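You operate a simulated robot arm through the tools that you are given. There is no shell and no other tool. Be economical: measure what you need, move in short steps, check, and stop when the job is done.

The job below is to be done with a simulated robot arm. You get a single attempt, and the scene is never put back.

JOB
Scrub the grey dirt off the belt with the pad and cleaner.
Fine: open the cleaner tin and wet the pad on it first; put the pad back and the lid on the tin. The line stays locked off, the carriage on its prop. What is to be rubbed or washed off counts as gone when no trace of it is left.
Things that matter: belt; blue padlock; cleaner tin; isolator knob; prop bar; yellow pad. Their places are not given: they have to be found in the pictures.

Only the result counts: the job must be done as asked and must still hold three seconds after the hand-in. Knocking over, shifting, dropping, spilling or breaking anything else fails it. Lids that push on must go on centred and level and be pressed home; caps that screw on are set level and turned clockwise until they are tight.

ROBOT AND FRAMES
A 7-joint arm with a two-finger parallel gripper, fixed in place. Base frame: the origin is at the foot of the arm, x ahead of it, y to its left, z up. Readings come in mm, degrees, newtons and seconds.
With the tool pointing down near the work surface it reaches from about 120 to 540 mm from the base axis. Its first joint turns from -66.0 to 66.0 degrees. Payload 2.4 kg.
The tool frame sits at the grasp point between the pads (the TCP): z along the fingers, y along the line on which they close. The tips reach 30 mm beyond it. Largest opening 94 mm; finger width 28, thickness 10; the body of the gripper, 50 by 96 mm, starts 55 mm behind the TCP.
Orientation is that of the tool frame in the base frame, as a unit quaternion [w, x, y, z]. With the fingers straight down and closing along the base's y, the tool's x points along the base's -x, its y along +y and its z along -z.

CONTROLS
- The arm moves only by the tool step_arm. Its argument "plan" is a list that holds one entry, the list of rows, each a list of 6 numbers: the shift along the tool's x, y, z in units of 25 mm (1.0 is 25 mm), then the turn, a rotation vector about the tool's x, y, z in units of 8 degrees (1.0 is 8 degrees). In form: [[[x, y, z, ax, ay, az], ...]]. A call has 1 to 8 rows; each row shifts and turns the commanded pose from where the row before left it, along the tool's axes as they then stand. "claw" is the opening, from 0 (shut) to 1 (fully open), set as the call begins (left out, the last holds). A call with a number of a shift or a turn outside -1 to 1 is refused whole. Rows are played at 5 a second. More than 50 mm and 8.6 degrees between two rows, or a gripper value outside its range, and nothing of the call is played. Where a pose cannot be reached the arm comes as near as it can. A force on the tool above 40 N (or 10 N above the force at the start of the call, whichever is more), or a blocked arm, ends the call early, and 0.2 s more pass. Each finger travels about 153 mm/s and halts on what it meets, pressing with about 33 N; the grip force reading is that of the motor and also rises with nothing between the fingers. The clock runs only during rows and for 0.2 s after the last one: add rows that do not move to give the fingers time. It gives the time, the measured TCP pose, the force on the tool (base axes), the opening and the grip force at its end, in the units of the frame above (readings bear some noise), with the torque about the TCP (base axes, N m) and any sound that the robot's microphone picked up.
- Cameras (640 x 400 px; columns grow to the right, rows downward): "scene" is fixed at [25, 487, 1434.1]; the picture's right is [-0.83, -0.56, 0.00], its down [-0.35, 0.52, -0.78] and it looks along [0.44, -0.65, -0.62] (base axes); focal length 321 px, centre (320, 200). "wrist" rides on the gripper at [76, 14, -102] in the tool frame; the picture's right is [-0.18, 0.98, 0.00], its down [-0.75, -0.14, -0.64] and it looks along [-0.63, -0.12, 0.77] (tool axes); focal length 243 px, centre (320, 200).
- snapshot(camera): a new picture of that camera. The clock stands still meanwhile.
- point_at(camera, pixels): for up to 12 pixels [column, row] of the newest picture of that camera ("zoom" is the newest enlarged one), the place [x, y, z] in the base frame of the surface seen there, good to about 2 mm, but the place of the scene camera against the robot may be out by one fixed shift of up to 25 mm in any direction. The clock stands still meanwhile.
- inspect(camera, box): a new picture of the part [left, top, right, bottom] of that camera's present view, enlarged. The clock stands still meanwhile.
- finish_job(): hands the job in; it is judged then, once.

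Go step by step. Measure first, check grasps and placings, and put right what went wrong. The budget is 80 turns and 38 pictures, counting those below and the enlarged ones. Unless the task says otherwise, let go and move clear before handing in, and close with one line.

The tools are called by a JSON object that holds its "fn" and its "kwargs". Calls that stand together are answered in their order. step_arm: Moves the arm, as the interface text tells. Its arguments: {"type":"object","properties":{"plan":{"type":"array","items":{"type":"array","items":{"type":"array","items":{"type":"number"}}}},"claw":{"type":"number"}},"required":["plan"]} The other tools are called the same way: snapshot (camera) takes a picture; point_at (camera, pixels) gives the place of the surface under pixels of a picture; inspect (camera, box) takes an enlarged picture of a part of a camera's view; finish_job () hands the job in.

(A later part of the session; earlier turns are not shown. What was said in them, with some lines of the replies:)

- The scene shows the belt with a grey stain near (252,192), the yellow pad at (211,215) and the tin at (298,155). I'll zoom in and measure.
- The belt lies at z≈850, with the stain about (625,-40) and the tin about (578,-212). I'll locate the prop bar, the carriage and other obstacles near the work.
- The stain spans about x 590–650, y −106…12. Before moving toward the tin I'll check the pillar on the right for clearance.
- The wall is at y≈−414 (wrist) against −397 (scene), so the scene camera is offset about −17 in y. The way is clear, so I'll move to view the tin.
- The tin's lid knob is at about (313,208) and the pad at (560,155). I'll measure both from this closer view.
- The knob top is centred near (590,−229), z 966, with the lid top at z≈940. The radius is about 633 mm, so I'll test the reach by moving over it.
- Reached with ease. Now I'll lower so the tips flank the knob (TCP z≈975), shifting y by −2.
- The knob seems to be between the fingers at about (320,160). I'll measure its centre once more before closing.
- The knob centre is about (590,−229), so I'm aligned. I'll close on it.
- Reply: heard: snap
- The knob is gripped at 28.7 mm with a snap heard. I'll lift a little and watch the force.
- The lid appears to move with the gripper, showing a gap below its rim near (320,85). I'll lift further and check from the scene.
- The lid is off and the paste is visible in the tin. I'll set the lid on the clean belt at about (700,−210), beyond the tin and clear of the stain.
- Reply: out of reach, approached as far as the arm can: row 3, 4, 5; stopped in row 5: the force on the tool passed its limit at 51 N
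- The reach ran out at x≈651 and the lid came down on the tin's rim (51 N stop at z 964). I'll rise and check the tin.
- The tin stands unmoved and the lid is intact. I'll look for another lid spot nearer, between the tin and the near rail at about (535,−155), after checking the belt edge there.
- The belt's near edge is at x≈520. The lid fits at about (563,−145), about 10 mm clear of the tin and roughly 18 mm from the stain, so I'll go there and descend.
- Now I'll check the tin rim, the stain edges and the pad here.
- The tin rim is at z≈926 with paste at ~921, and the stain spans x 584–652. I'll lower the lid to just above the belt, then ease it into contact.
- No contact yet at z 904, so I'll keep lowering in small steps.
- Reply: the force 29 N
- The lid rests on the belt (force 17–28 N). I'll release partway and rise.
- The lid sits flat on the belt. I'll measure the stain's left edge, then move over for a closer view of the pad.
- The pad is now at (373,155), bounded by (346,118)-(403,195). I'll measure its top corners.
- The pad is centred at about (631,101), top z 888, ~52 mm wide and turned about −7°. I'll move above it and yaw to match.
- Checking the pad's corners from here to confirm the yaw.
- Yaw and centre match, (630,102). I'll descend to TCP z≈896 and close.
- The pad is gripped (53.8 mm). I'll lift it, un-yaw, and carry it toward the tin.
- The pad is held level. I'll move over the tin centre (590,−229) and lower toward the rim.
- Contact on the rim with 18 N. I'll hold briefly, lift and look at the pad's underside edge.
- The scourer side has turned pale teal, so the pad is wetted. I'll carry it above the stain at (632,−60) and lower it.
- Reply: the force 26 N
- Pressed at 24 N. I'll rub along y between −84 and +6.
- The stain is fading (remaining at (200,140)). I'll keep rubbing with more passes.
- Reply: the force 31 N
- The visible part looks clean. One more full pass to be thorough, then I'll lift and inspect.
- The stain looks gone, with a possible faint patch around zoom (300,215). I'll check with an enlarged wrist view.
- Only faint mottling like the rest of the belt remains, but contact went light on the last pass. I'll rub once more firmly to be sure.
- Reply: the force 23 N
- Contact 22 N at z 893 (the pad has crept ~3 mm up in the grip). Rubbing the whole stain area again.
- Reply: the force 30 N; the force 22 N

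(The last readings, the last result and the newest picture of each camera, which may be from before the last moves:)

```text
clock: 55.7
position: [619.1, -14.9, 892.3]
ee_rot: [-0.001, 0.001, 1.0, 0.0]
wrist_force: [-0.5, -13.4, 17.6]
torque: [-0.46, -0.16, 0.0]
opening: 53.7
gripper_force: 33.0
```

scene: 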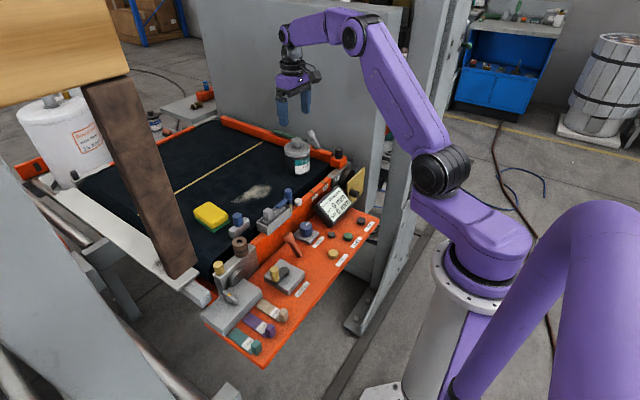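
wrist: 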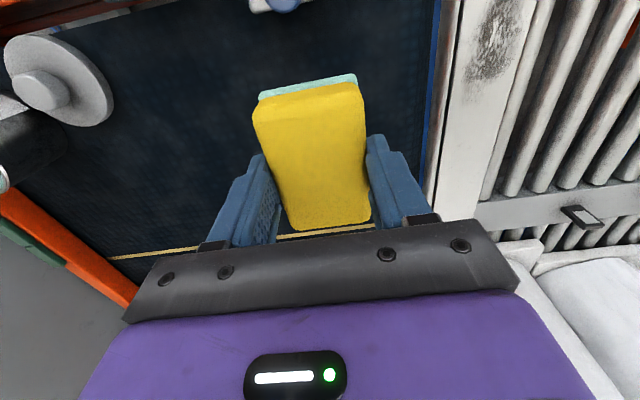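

Good contact throughout. I'll lift, travel back over the pad's place and look again.

{"fn": "step_arm", "kwargs": {"plan": [[[0, 0, -0.6, 0, 0, 0], [0, 0.4, -1, 0, 0, 0], [0, 1, -1, 0, 0, 0], [-0.2, 1, -1, 0, 0, 0], [-0.25, 1, -0.5, 0, 0, 0], [0, 1, 0, 0, 0, 0], [0, 0.3, 0, 0, 0, 0.875], [0, 0, 0, 0, 0, 0]]]}}

{"fn": "inspect", "kwargs": {"camera": "scene", "box": [200, 150, 320, 225]}}

```text
clock: 57.5
position: [630.3, 104.5, 993.6]
ee_rot: [-0.001, 0.062, 0.998, -0.001]
wrist_force: [0.1, -0.3, -0.2]
torque: [0.01, 0.03, 0.0]
opening: 53.9
gripper_force: 33.0
```

```text
5.33 times, centred on (260, 188) of scene
```

zoom: 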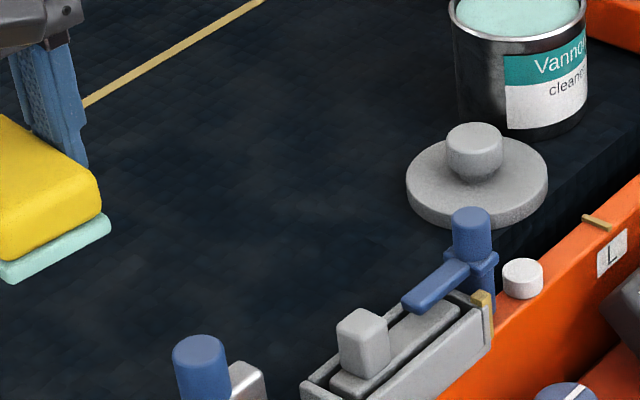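

The belt is clean. I'll lower the pad at its original spot.

{"fn": "step_arm", "kwargs": {"plan": [[[0, -0.04, 0.9, 0, 0, 0], [0, 0, 0.9, 0, 0, 0], [0, 0, 0.9, 0, 0, 0], [0, 0, 0.9, 0, 0, 0], [0, 0, 0.15, 0, 0, 0], [0, 0, 0, 0, 0, 0]]]}}

{"fn": "step_arm", "kwargs": {"plan": [[[0, 0, 0.08, 0, 0, 0], [0, 0, 0.08, 0, 0, 0], [0, 0, 0, 0, 0, 0]]]}}

```text
clock: 58.9
position: [631.9, 103.8, 898.9]
ee_rot: [-0.001, 0.06, 0.998, -0.001]
wrist_force: [0.7, -0.3, 0.1]
torque: [0.0, -0.02, -0.01]
opening: 53.7
gripper_force: 33.3
```

```text
clock: 59.7
position: [631.3, 104.5, 895.7]
ee_rot: [-0.001, 0.061, 0.998, -0.001]
wrist_force: [-0.7, 0.8, -0.1]
torque: [0.01, 0.03, 0.02]
opening: 53.6
gripper_force: 33.3
```

{"fn": "step_arm", "kwargs": {"plan": [[[0, 0, 0.08, 0, 0, 0], [0, 0, 0.08, 0, 0, 0], [0, 0, 0, 0, 0, 0]]]}}

```text
clock: 60.5
position: [631.0, 102.4, 891.5]
ee_rot: [-0.002, 0.061, 0.998, -0.001]
wrist_force: [0.5, -0.1, 0.0]
torque: [0.04, -0.01, 0.03]
opening: 53.9
gripper_force: 32.7
```

{"fn": "step_arm", "kwargs": {"plan": [[[0, 0, 0.06, 0, 0, 0], [0, 0, 0.04, 0, 0, 0], [0, 0, 0, 0, 0, 0]]]}}

```text
clock: 61.3
position: [631.9, 104.3, 891.3]
ee_rot: [0.0, 0.062, 0.998, 0.0]
wrist_force: [-7.7, -0.7, 25.5]
torque: [0.03, 0.59, -0.01]
opening: 54.0
gripper_force: 33.0
```

The pad touches the belt (25 N). I'll ease off slightly, release, and rise.

{"fn": "step_arm", "kwargs": {"plan": [[[0, 0, -0.04, 0, 0, 0], [0, 0, 0, 0, 0, 0]]]}}

{"fn": "step_arm", "kwargs": {"plan": [[[0, 0, 0, 0, 0, 0], [0, 0, 0, 0, 0, 0], [0, 0, -0.8, 0, 0, 0], [0, 0, -1, 0, 0, 0], [0, 0, -1, 0, 0, 0], [0, 0, -1, 0, 0, 0], [0, 0, -0.5, 0, 0, -0.875], [0, 0, 0, 0, 0, 0]]], "claw": 1}}

{"fn": "snapshot", "kwargs": {"camera": "wrist"}}

```text
clock: 61.9
position: [632.2, 102.6, 890.7]
ee_rot: [0.001, 0.061, 0.998, -0.001]
wrist_force: [0.3, 0.7, 20.5]
torque: [0.12, 0.22, -0.04]
opening: 54.0
gripper_force: 32.9
```

```text
clock: 63.7
position: [632.7, 102.6, 996.9]
ee_rot: [0.0, -0.001, 1.0, 0.0]
wrist_force: [-0.5, 0.9, 0.5]
torque: [-0.01, 0.0, -0.03]
opening: 94.1
gripper_force: 0.1
```

```text
8 pictures are left
```

wrist: 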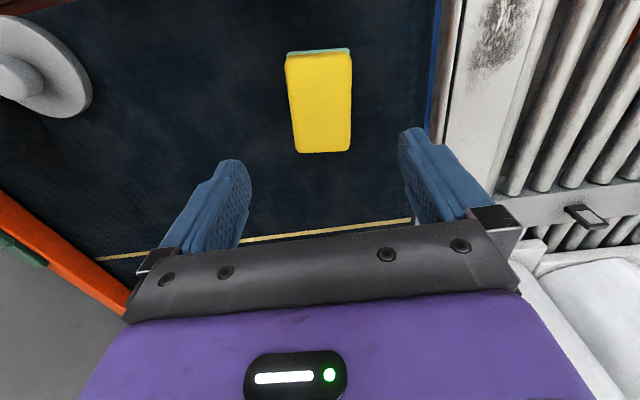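

The pad is back on the belt. Now I'll go over the lid at (562,−146).

{"fn": "step_arm", "kwargs": {"plan": [[[0.3, -1, 0, 0, 0, 0], [0.3, -1, 0, 0, 0, 0], [0.3, -1, 0, 0, 0, 0], [0.3, -1, 0, 0, 0, 0], [0.3, -1, 0, 0, 0, 0], [0.3, -1, 0, 0, 0, 0], [0.3, -1, 0, 0, 0, 0], [0.3, -1, 0, 0, 0, 0]]], "claw": 0.5}}

{"fn": "step_arm", "kwargs": {"plan": [[[0.2, -0.96, 0, 0, 0, 0], [0.22, -0.96, 0, 0, 0, 0], [0, 0, 1, 0, 0, 0], [0, 0, 0.6, 0, 0, 0], [0, 0, 0, 0, 0, 0]]]}}

{"fn": "snapshot", "kwargs": {"camera": "wrist"}}

```text
clock: 65.5
position: [571.7, -98.0, 997.5]
ee_rot: [-0.001, 0.0, 1.0, -0.001]
wrist_force: [-0.3, 0.0, 0.0]
torque: [0.02, -0.01, -0.02]
opening: 46.9
gripper_force: 0.2
```

```text
clock: 66.7
position: [562.4, -144.6, 958.3]
ee_rot: [-0.001, 0.0, 1.0, -0.002]
wrist_force: [0.4, -0.7, -0.4]
torque: [-0.02, 0.01, 0.03]
opening: 46.9
gripper_force: 0.0
```

```text
7 pictures are left
```

wrist: 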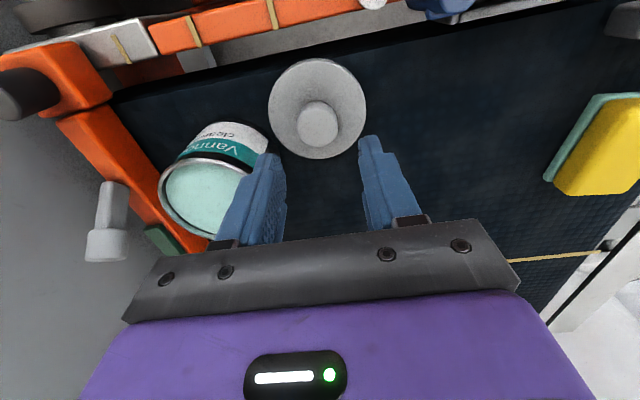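

I'll measure the knob centre and the tin rim.

{"fn": "point_at", "kwargs": {"camera": "wrist", "pixels": [[319, 126], [303, 126], [335, 126], [319, 142], [319, 110], [270, 105], [365, 105], [162, 190], [205, 160], [175, 165], [215, 236], [183, 225]]}}

```text
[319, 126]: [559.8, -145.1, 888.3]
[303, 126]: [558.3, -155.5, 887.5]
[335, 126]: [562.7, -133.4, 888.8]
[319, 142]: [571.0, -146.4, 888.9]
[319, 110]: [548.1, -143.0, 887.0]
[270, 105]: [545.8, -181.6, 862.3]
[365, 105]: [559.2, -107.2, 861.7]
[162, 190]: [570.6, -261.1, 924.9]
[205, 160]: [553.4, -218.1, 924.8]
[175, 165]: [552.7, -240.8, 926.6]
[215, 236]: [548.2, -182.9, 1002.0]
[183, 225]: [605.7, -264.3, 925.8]
```

The knob is centred at (560.5,−145). I'll align, lower to z≈901 and grip.

{"fn": "step_arm", "kwargs": {"plan": [[[0.07, 0, 0.76, 0, 0, 0], [0, 0, 0.76, 0, 0, 0], [0, 0, 0.74, 0, 0, 0], [0, 0, 0, 0, 0, 0]]]}}

{"fn": "step_arm", "kwargs": {"plan": [[[0, 0, 0, 0, 0, 0], [0, 0, 0, 0, 0, 0], [0, 0, 0, 0, 0, 0]]], "claw": 0.1}}

{"fn": "step_arm", "kwargs": {"plan": [[[0, 0, -0.5, 0, 0, 0], [0, 0, -0.9, 0, 0, 0], [0, 0, -1, 0, 0, 0], [0, 0, -1, 0, 0, 0], [0, 0, -1, 0, 0, 0], [0, 0, 0, 0, 0, 0]]]}}

{"fn": "snapshot", "kwargs": {"camera": "wrist"}}

```text
clock: 67.7
position: [560.2, -145.2, 900.1]
ee_rot: [-0.002, 0.0, 1.0, 0.0]
wrist_force: [-0.2, 0.5, -1.3]
torque: [0.02, 0.01, 0.01]
opening: 46.9
gripper_force: 0.1
```

```text
clock: 68.5
position: [560.2, -144.1, 901.5]
ee_rot: [0.0, 0.0, 1.0, -0.001]
wrist_force: [0.3, 0.1, -0.8]
torque: [-0.01, 0.02, 0.0]
opening: 28.4
gripper_force: 33.0
```

```text
clock: 69.9
position: [561.9, -145.3, 1012.2]
ee_rot: [-0.001, 0.0, 1.0, -0.001]
wrist_force: [0.0, -0.5, -0.4]
torque: [-0.01, 0.0, 0.0]
opening: 28.6
gripper_force: 33.1
```

```text
6 pictures are left
```

wrist: 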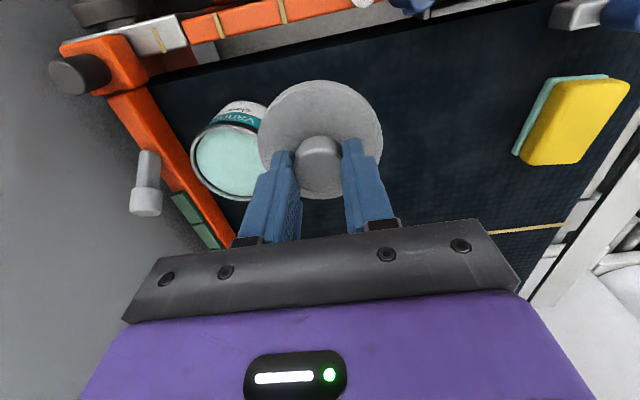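

The lid is lifted. I'll measure it relative to the TCP, and the tin rim again.

{"fn": "point_at", "kwargs": {"camera": "wrist", "pixels": [[318, 178], [318, 196], [260, 140], [381, 140], [318, 82], [192, 165], [205, 130], [225, 122], [245, 199], [208, 187], [262, 190]]}}

```text
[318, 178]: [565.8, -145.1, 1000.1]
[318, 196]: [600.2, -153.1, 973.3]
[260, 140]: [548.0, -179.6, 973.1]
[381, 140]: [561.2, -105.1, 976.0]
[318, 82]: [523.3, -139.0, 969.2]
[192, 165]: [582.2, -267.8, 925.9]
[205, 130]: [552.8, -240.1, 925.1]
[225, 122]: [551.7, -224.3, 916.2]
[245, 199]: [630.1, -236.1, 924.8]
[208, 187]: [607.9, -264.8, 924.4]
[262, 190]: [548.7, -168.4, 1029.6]
```

The lid is centred on the TCP, and the tin circle fits (591,−229) with R≈39.7. I'll move over it and descend to just above.

{"fn": "step_arm", "kwargs": {"plan": [[[-0.302, -0.842, 0, 0, 0, 0], [-0.302, -0.842, 0, 0, 0, 0], [-0.302, -0.842, 0, 0, 0, 0], [-0.302, -0.842, 0, 0, 0, 0], [0, 0, 0.5, 0, 0, 0], [0, 0, 0.5, 0, 0, 0], [0, 0, 0, 0, 0, 0]]]}}

{"fn": "step_arm", "kwargs": {"plan": [[[0, 0, 0.1, 0, 0, 0], [0, 0, 0, 0, 0, 0]]]}}

{"fn": "inspect", "kwargs": {"camera": "scene", "box": [260, 100, 340, 180]}}

```text
clock: 71.5
position: [588.6, -230.6, 985.4]
ee_rot: [-0.001, 0.0, 1.0, -0.001]
wrist_force: [0.3, 0.2, 0.4]
torque: [0.03, -0.01, 0.01]
opening: 28.6
gripper_force: 32.5
```

```text
clock: 72.1
position: [589.2, -230.8, 983.3]
ee_rot: [-0.001, 0.0, 1.0, 0.0]
wrist_force: [-0.6, 0.0, -0.1]
torque: [0.05, 0.03, 0.05]
opening: 28.6
gripper_force: 33.1
```

```text
5.00 times, centred on (300, 140) of scene
```

zoom: 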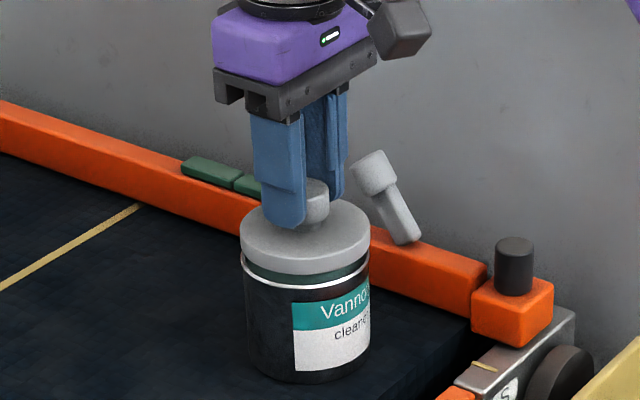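

It looks centred (lid edges 240–370, tin 243–370). After a small correction I'll lower it on.

{"fn": "step_arm", "kwargs": {"plan": [[[-0.05, 0.04, 0.1, 0, 0, 0], [0, 0, 0.08, 0, 0, 0], [0, 0, 0.06, 0, 0, 0], [0, 0, 0, 0, 0, 0]]]}}

{"fn": "step_arm", "kwargs": {"plan": [[[0, 0, 0.06, 0, 0, 0], [0, 0, 0.06, 0, 0, 0], [0, 0, 0, 0, 0, 0]]]}}

```text
clock: 73.1
position: [590.6, -229.2, 979.0]
ee_rot: [-0.001, 0.001, 1.0, -0.001]
wrist_force: [-0.1, -0.4, 0.6]
torque: [0.01, 0.01, 0.0]
opening: 28.3
gripper_force: 32.8
```

```text
clock: 73.9
position: [591.0, -229.2, 975.9]
ee_rot: [0.0, 0.0, 1.0, -0.001]
wrist_force: [-1.8, -1.9, 4.2]
torque: [0.02, 0.05, 0.02]
opening: 28.4
gripper_force: 33.0
```

Contact begins at z≈976 with low lateral force. I'll press it home in small steps.

{"fn": "step_arm", "kwargs": {"plan": [[[0, 0, 0.05, 0, 0, 0], [0, 0, 0.05, 0, 0, 0], [0, 0, 0, 0, 0, 0]]]}}

{"fn": "step_arm", "kwargs": {"plan": [[[0, 0, 0.04, 0, 0, 0], [0, 0, 0.04, 0, 0, 0], [0, 0, 0, 0, 0, 0]]]}}

```text
clock: 74.7
position: [591.3, -228.5, 975.8]
ee_rot: [0.001, 0.0, 1.0, -0.001]
wrist_force: [-6.2, -0.7, 29.0]
torque: [-0.03, 0.28, 0.09]
opening: 28.0
gripper_force: 33.4
```

```text
clock: 75.5
position: [591.6, -228.1, 974.4]
ee_rot: [0.002, 0.0, 1.0, -0.001]
wrist_force: [-4.3, 0.7, 37.9]
torque: [0.01, 0.07, 0.09]
opening: 28.3
gripper_force: 33.3
```

38 N with no click yet. I'll press a bit harder.

{"fn": "step_arm", "kwargs": {"plan": [[[0, 0, 0.06, 0, 0, 0], [0, 0, 0.06, 0, 0, 0], [0, 0, 0, 0, 0, 0]]]}}

{"fn": "inspect", "kwargs": {"camera": "scene", "box": [260, 100, 340, 180]}}

```text
clock: 76.3
position: [591.6, -227.9, 972.8]
ee_rot: [0.004, 0.001, 1.0, -0.002]
wrist_force: [-0.4, 1.9, 37.8]
torque: [0.02, -0.05, 0.13]
opening: 28.0
gripper_force: 32.7
```

```text
5.00 times, centred on (300, 140) of scene
```

zoom: 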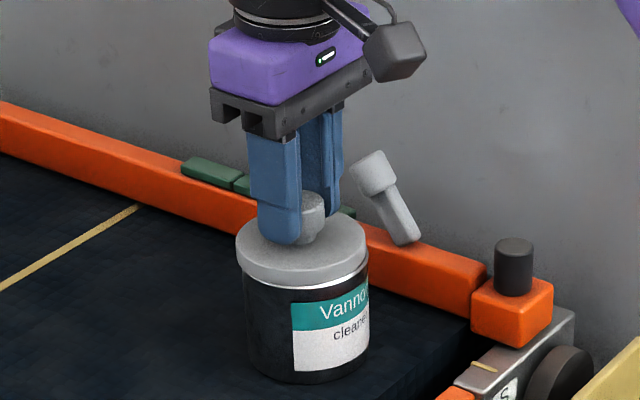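

The lid seems shifted ~2–3 mm toward +x/+y against the tin (lid 236–367, tin 243–370), with a sliver of rim showing at right. I'll lift it slightly, recentre and try again.

{"fn": "step_arm", "kwargs": {"plan": [[[0, 0, -0.3, 0, 0, 0], [0, 0, -0.3, 0, 0, 0], [0, 0, 0, 0, 0, 0]]]}}

{"fn": "inspect", "kwargs": {"camera": "scene", "box": [275, 130, 325, 180]}}

```text
clock: 77.1
position: [590.1, -227.4, 981.2]
ee_rot: [-0.003, 0.0, 1.0, 0.0]
wrist_force: [-0.1, 0.1, 0.2]
torque: [0.01, 0.0, -0.01]
opening: 28.1
gripper_force: 33.2
```

```text
8.00 times, centred on (300, 155) of scene
```

zoom: 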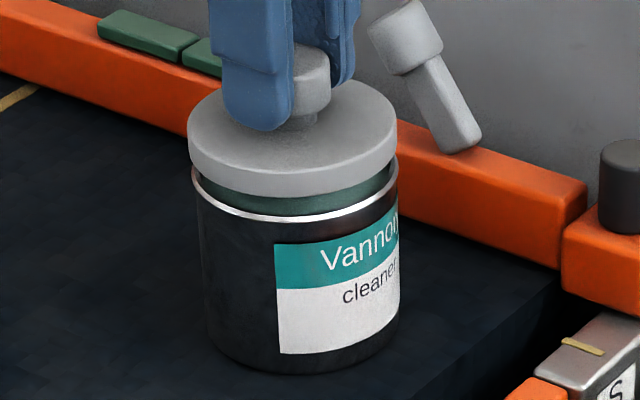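

The lid hovers with its centre ~1 mm off (lid 187–397, rim 192–399), and the TCP y reads −227.4 against a target of −229.3. I'll correct and lower again.

{"fn": "step_arm", "kwargs": {"plan": [[[0.03, -0.07, 0, 0, 0.0, 0], [0, 0, 0, 0, 0, 0], [0, 0, 0, 0, 0, 0]]]}}

{"fn": "step_arm", "kwargs": {"plan": [[[0, 0, 0.1, 0, 0, 0], [0, 0, 0.1, 0, 0, 0], [0, 0, 0, 0, 0, 0]]]}}

```text
clock: 77.9
position: [588.8, -231.2, 982.9]
ee_rot: [-0.001, 0.0, 1.0, -0.001]
wrist_force: [-0.7, 0.0, -0.5]
torque: [0.01, 0.0, -0.03]
opening: 27.7
gripper_force: 33.2
```

```text
clock: 78.7
position: [588.6, -230.0, 977.7]
ee_rot: [0.0, 0.001, 1.0, -0.001]
wrist_force: [-0.9, -0.2, -0.2]
torque: [0.01, 0.01, 0.01]
opening: 28.4
gripper_force: 33.3
```

Readings average (589,−230.5), so I'll nudge +0.5 in x and +1 in y, then press.

{"fn": "step_arm", "kwargs": {"plan": [[[-0.02, 0.04, 0.06, 0, 0, 0], [0, 0, 0.06, 0, 0, 0], [0, 0, 0.06, 0, 0, 0], [0, 0, 0, 0, 0, 0]]]}}

{"fn": "step_arm", "kwargs": {"plan": [[[0, 0, 0.06, 0, 0, 0], [0, 0, 0.06, 0, 0, 0], [0, 0, 0, 0, 0, 0]]]}}

```text
clock: 79.7
position: [590.8, -229.3, 972.4]
ee_rot: [-0.002, 0.0, 1.0, -0.001]
wrist_force: [0.2, 0.6, 0.4]
torque: [-0.01, -0.02, 0.02]
opening: 28.4
gripper_force: 33.0
```

```text
clock: 80.5
position: [589.8, -229.1, 971.2]
ee_rot: [0.001, 0.0, 1.0, -0.001]
wrist_force: [-2.4, -0.4, 21.4]
torque: [0.01, 0.02, 0.07]
opening: 28.3
gripper_force: 32.7
```

Now it went ~4 mm lower before resisting. I'll press home.

{"fn": "step_arm", "kwargs": {"plan": [[[0, 0, 0.06, 0, 0, 0], [0, 0, 0.06, 0, 0, 0], [0, 0, 0.06, 0, 0, 0], [0, 0, 0, 0, 0, 0]]]}}

{"fn": "step_arm", "kwargs": {"plan": [[[0, 0, 0.08, 0, 0, 0], [0, 0, 0.08, 0, 0, 0], [0, 0, 0, 0, 0, 0]]]}}

```text
clock: 81.1
position: [591.7, -230.0, 971.3]
ee_rot: [0.003, 0.0, 1.0, -0.003]
wrist_force: [-2.0, 1.1, 5.7]
torque: [0.02, 0.0, 0.06]
opening: 28.6
gripper_force: 33.0
stopped in row 3: the force on the tool passed its limit at 40 N (the readings are from after the stop); the commanded pose is now the measured one
```

```text
clock: 81.9
position: [593.4, -230.9, 969.6]
ee_rot: [0.007, 0.001, 1.0, -0.004]
wrist_force: [-7.3, 1.4, 38.4]
torque: [0.02, 0.18, 0.07]
opening: 28.3
gripper_force: 32.8
```

Grip-pressing holds 38 N but tilts the arm slightly. I'll release, rise, re-level, and check the seating.

{"fn": "step_arm", "kwargs": {"plan": [[[0, 0, -0.06, 0, 0, 0], [0, 0, 0, 0, 0, 0]]]}}

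{"fn": "step_arm", "kwargs": {"plan": [[[0, 0, 0, 0, 0, 0], [0, 0, 0, 0, 0, 0], [0, 0, -0.5, 0, 0, 0], [0, 0, -0.8, 0, 0.07, 0], [0, 0, -0.8, 0, 0, 0], [0, 0, 0, 0, 0, 0]]], "claw": 0.5}}

{"fn": "snapshot", "kwargs": {"camera": "wrist"}}

```text
clock: 82.5
position: [592.4, -231.9, 970.9]
ee_rot: [0.005, 0.0, 1.0, -0.003]
wrist_force: [3.1, -1.9, 25.1]
torque: [-0.09, -0.37, 0.1]
opening: 28.2
gripper_force: 33.3
```

```text
clock: 83.9
position: [591.7, -229.1, 1019.3]
ee_rot: [-0.003, 0.001, 1.0, -0.003]
wrist_force: [-0.1, -0.4, -0.1]
torque: [0.0, -0.01, 0.0]
opening: 46.9
gripper_force: 0.2
heard: snap
```

```text
2 pictures are left
```

wrist: 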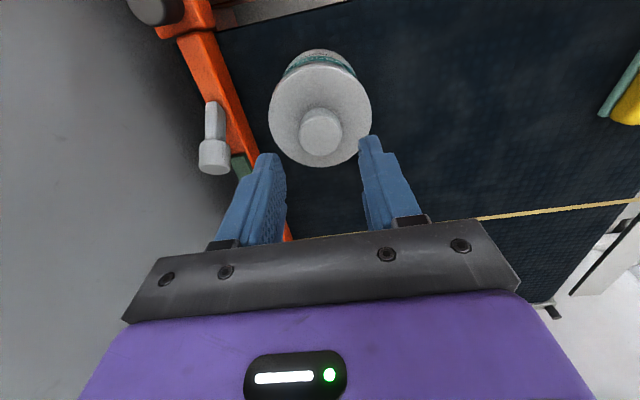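

A "snap" was heard on release, mirroring the one when the lid was first gripped. I'll verify the lid's height, level and centring.

{"fn": "point_at", "kwargs": {"camera": "wrist", "pixels": [[320, 130], [307, 130], [335, 130], [320, 142], [275, 110], [365, 110], [315, 75], [320, 162], [290, 145], [355, 140], [290, 80], [345, 80]]}}

{"fn": "inspect", "kwargs": {"camera": "scene", "box": [275, 130, 325, 180]}}

```text
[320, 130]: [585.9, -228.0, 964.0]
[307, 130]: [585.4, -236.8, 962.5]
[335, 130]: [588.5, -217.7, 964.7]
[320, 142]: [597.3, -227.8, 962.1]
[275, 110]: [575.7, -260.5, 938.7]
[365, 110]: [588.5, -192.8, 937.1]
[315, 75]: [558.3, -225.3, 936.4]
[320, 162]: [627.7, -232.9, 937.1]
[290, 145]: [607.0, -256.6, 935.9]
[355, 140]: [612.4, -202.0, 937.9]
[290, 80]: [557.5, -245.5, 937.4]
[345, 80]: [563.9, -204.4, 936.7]
```

```text
8.00 times, centred on (300, 155) of scene
```

zoom: 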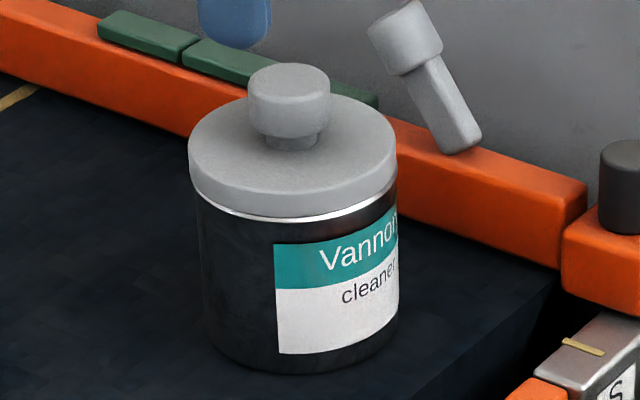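

The lid is level (935.9–938.7 all round, slightly lower than the original 940) with the knob top at 963. For certainty I'll press straight down on the knob with closed fingers.

{"fn": "step_arm", "kwargs": {"plan": [[[0.07, 0.03, 0, 0, -0.04, 0], [0, 0, 0, 0, 0, 0], [0, 0, 0.35, 0, 0, 0], [0, 0, 0.35, 0, 0, 0], [0, 0, 0, 0, 0, 0]]], "claw": 0}}

{"fn": "step_arm", "kwargs": {"plan": [[[0, 0, 0.1, 0, 0, 0], [0, 0, 0.1, 0, 0, 0], [0, 0, 0.08, 0, 0, 0], [0, 0, 0.08, 0, 0, 0], [0, 0, 0.06, 0, 0, 0], [0, 0, 0.06, 0, 0, 0], [0, 0, 0, 0, 0, 0]]]}}

```text
clock: 85.1
position: [590.5, -227.7, 1002.6]
ee_rot: [0.0, 0.0, 1.0, -0.003]
wrist_force: [0.1, 0.4, -1.2]
torque: [-0.01, 0.02, -0.02]
opening: 0.0
gripper_force: 33.0
```

```text
clock: 86.7
position: [589.3, -229.7, 990.7]
ee_rot: [0.0, -0.001, 1.0, -0.003]
wrist_force: [-0.3, -0.1, 2.1]
torque: [-0.01, 0.01, 0.02]
opening: 0.2
gripper_force: 33.2
```

{"fn": "step_arm", "kwargs": {"plan": [[[0, 0, 0.06, 0, 0, 0], [0, 0, 0.06, 0, 0, 0], [0, 0, 0.04, 0, 0, 0], [0, 0, 0, 0, 0, 0]]]}}

```text
clock: 87.5
position: [590.7, -229.9, 991.5]
ee_rot: [0.002, 0.001, 1.0, -0.003]
wrist_force: [-5.4, 2.7, 9.3]
torque: [0.09, 0.24, 0.0]
opening: 0.0
gripper_force: 32.4
stopped in row 4: the force on the tool passed its limit at 43 N (the readings are from after the stop); the commanded pose is now the measured one
```

It took 43 N without giving, so the lid is home. I'll rise clear and take one last look.

{"fn": "step_arm", "kwargs": {"plan": [[[0, 0, -0.5, 0, 0, 0], [0, 0, -1, 0, 0, 0], [0, 0, -1, 0, 0, 0], [0.5, 0, -1, 0, 0, 0], [0.8, 0.5, -1, 0, 0, 0], [0.8, 0.8, -0.5, 0, 0, 0], [0, 0, 0, 0, 0, 0]]]}}

{"fn": "snapshot", "kwargs": {"camera": "scene"}}

```text
clock: 89.1
position: [536.2, -195.5, 1113.5]
ee_rot: [0.002, 0.0, 1.0, -0.003]
wrist_force: [0.0, -0.2, 0.6]
torque: [0.0, 0.0, -0.01]
opening: 0.0
gripper_force: 33.1
```

```text
0 pictures are left
```

scene: 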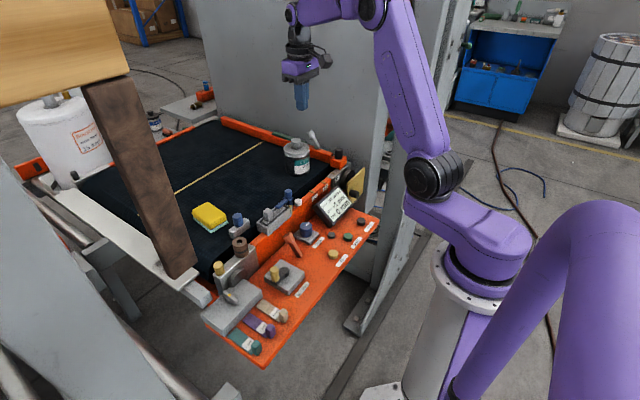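

The last picture shows the belt clean, the pad back at (211,217), the lid on the tin at (298,150), and everything else where it was. I'll hand in.

{"fn": "finish_job", "kwargs": {}}

```text
The job is handed in.
```

I scrubbed the grey dirt off the belt with the wetted pad and put the pad back where it was. The lid is back on the tin, level and pressed home, and I did not touch the padlock, isolator knob or prop. While I was moving the lid off, it came down on the tin's rim once, but the tin did not shift.
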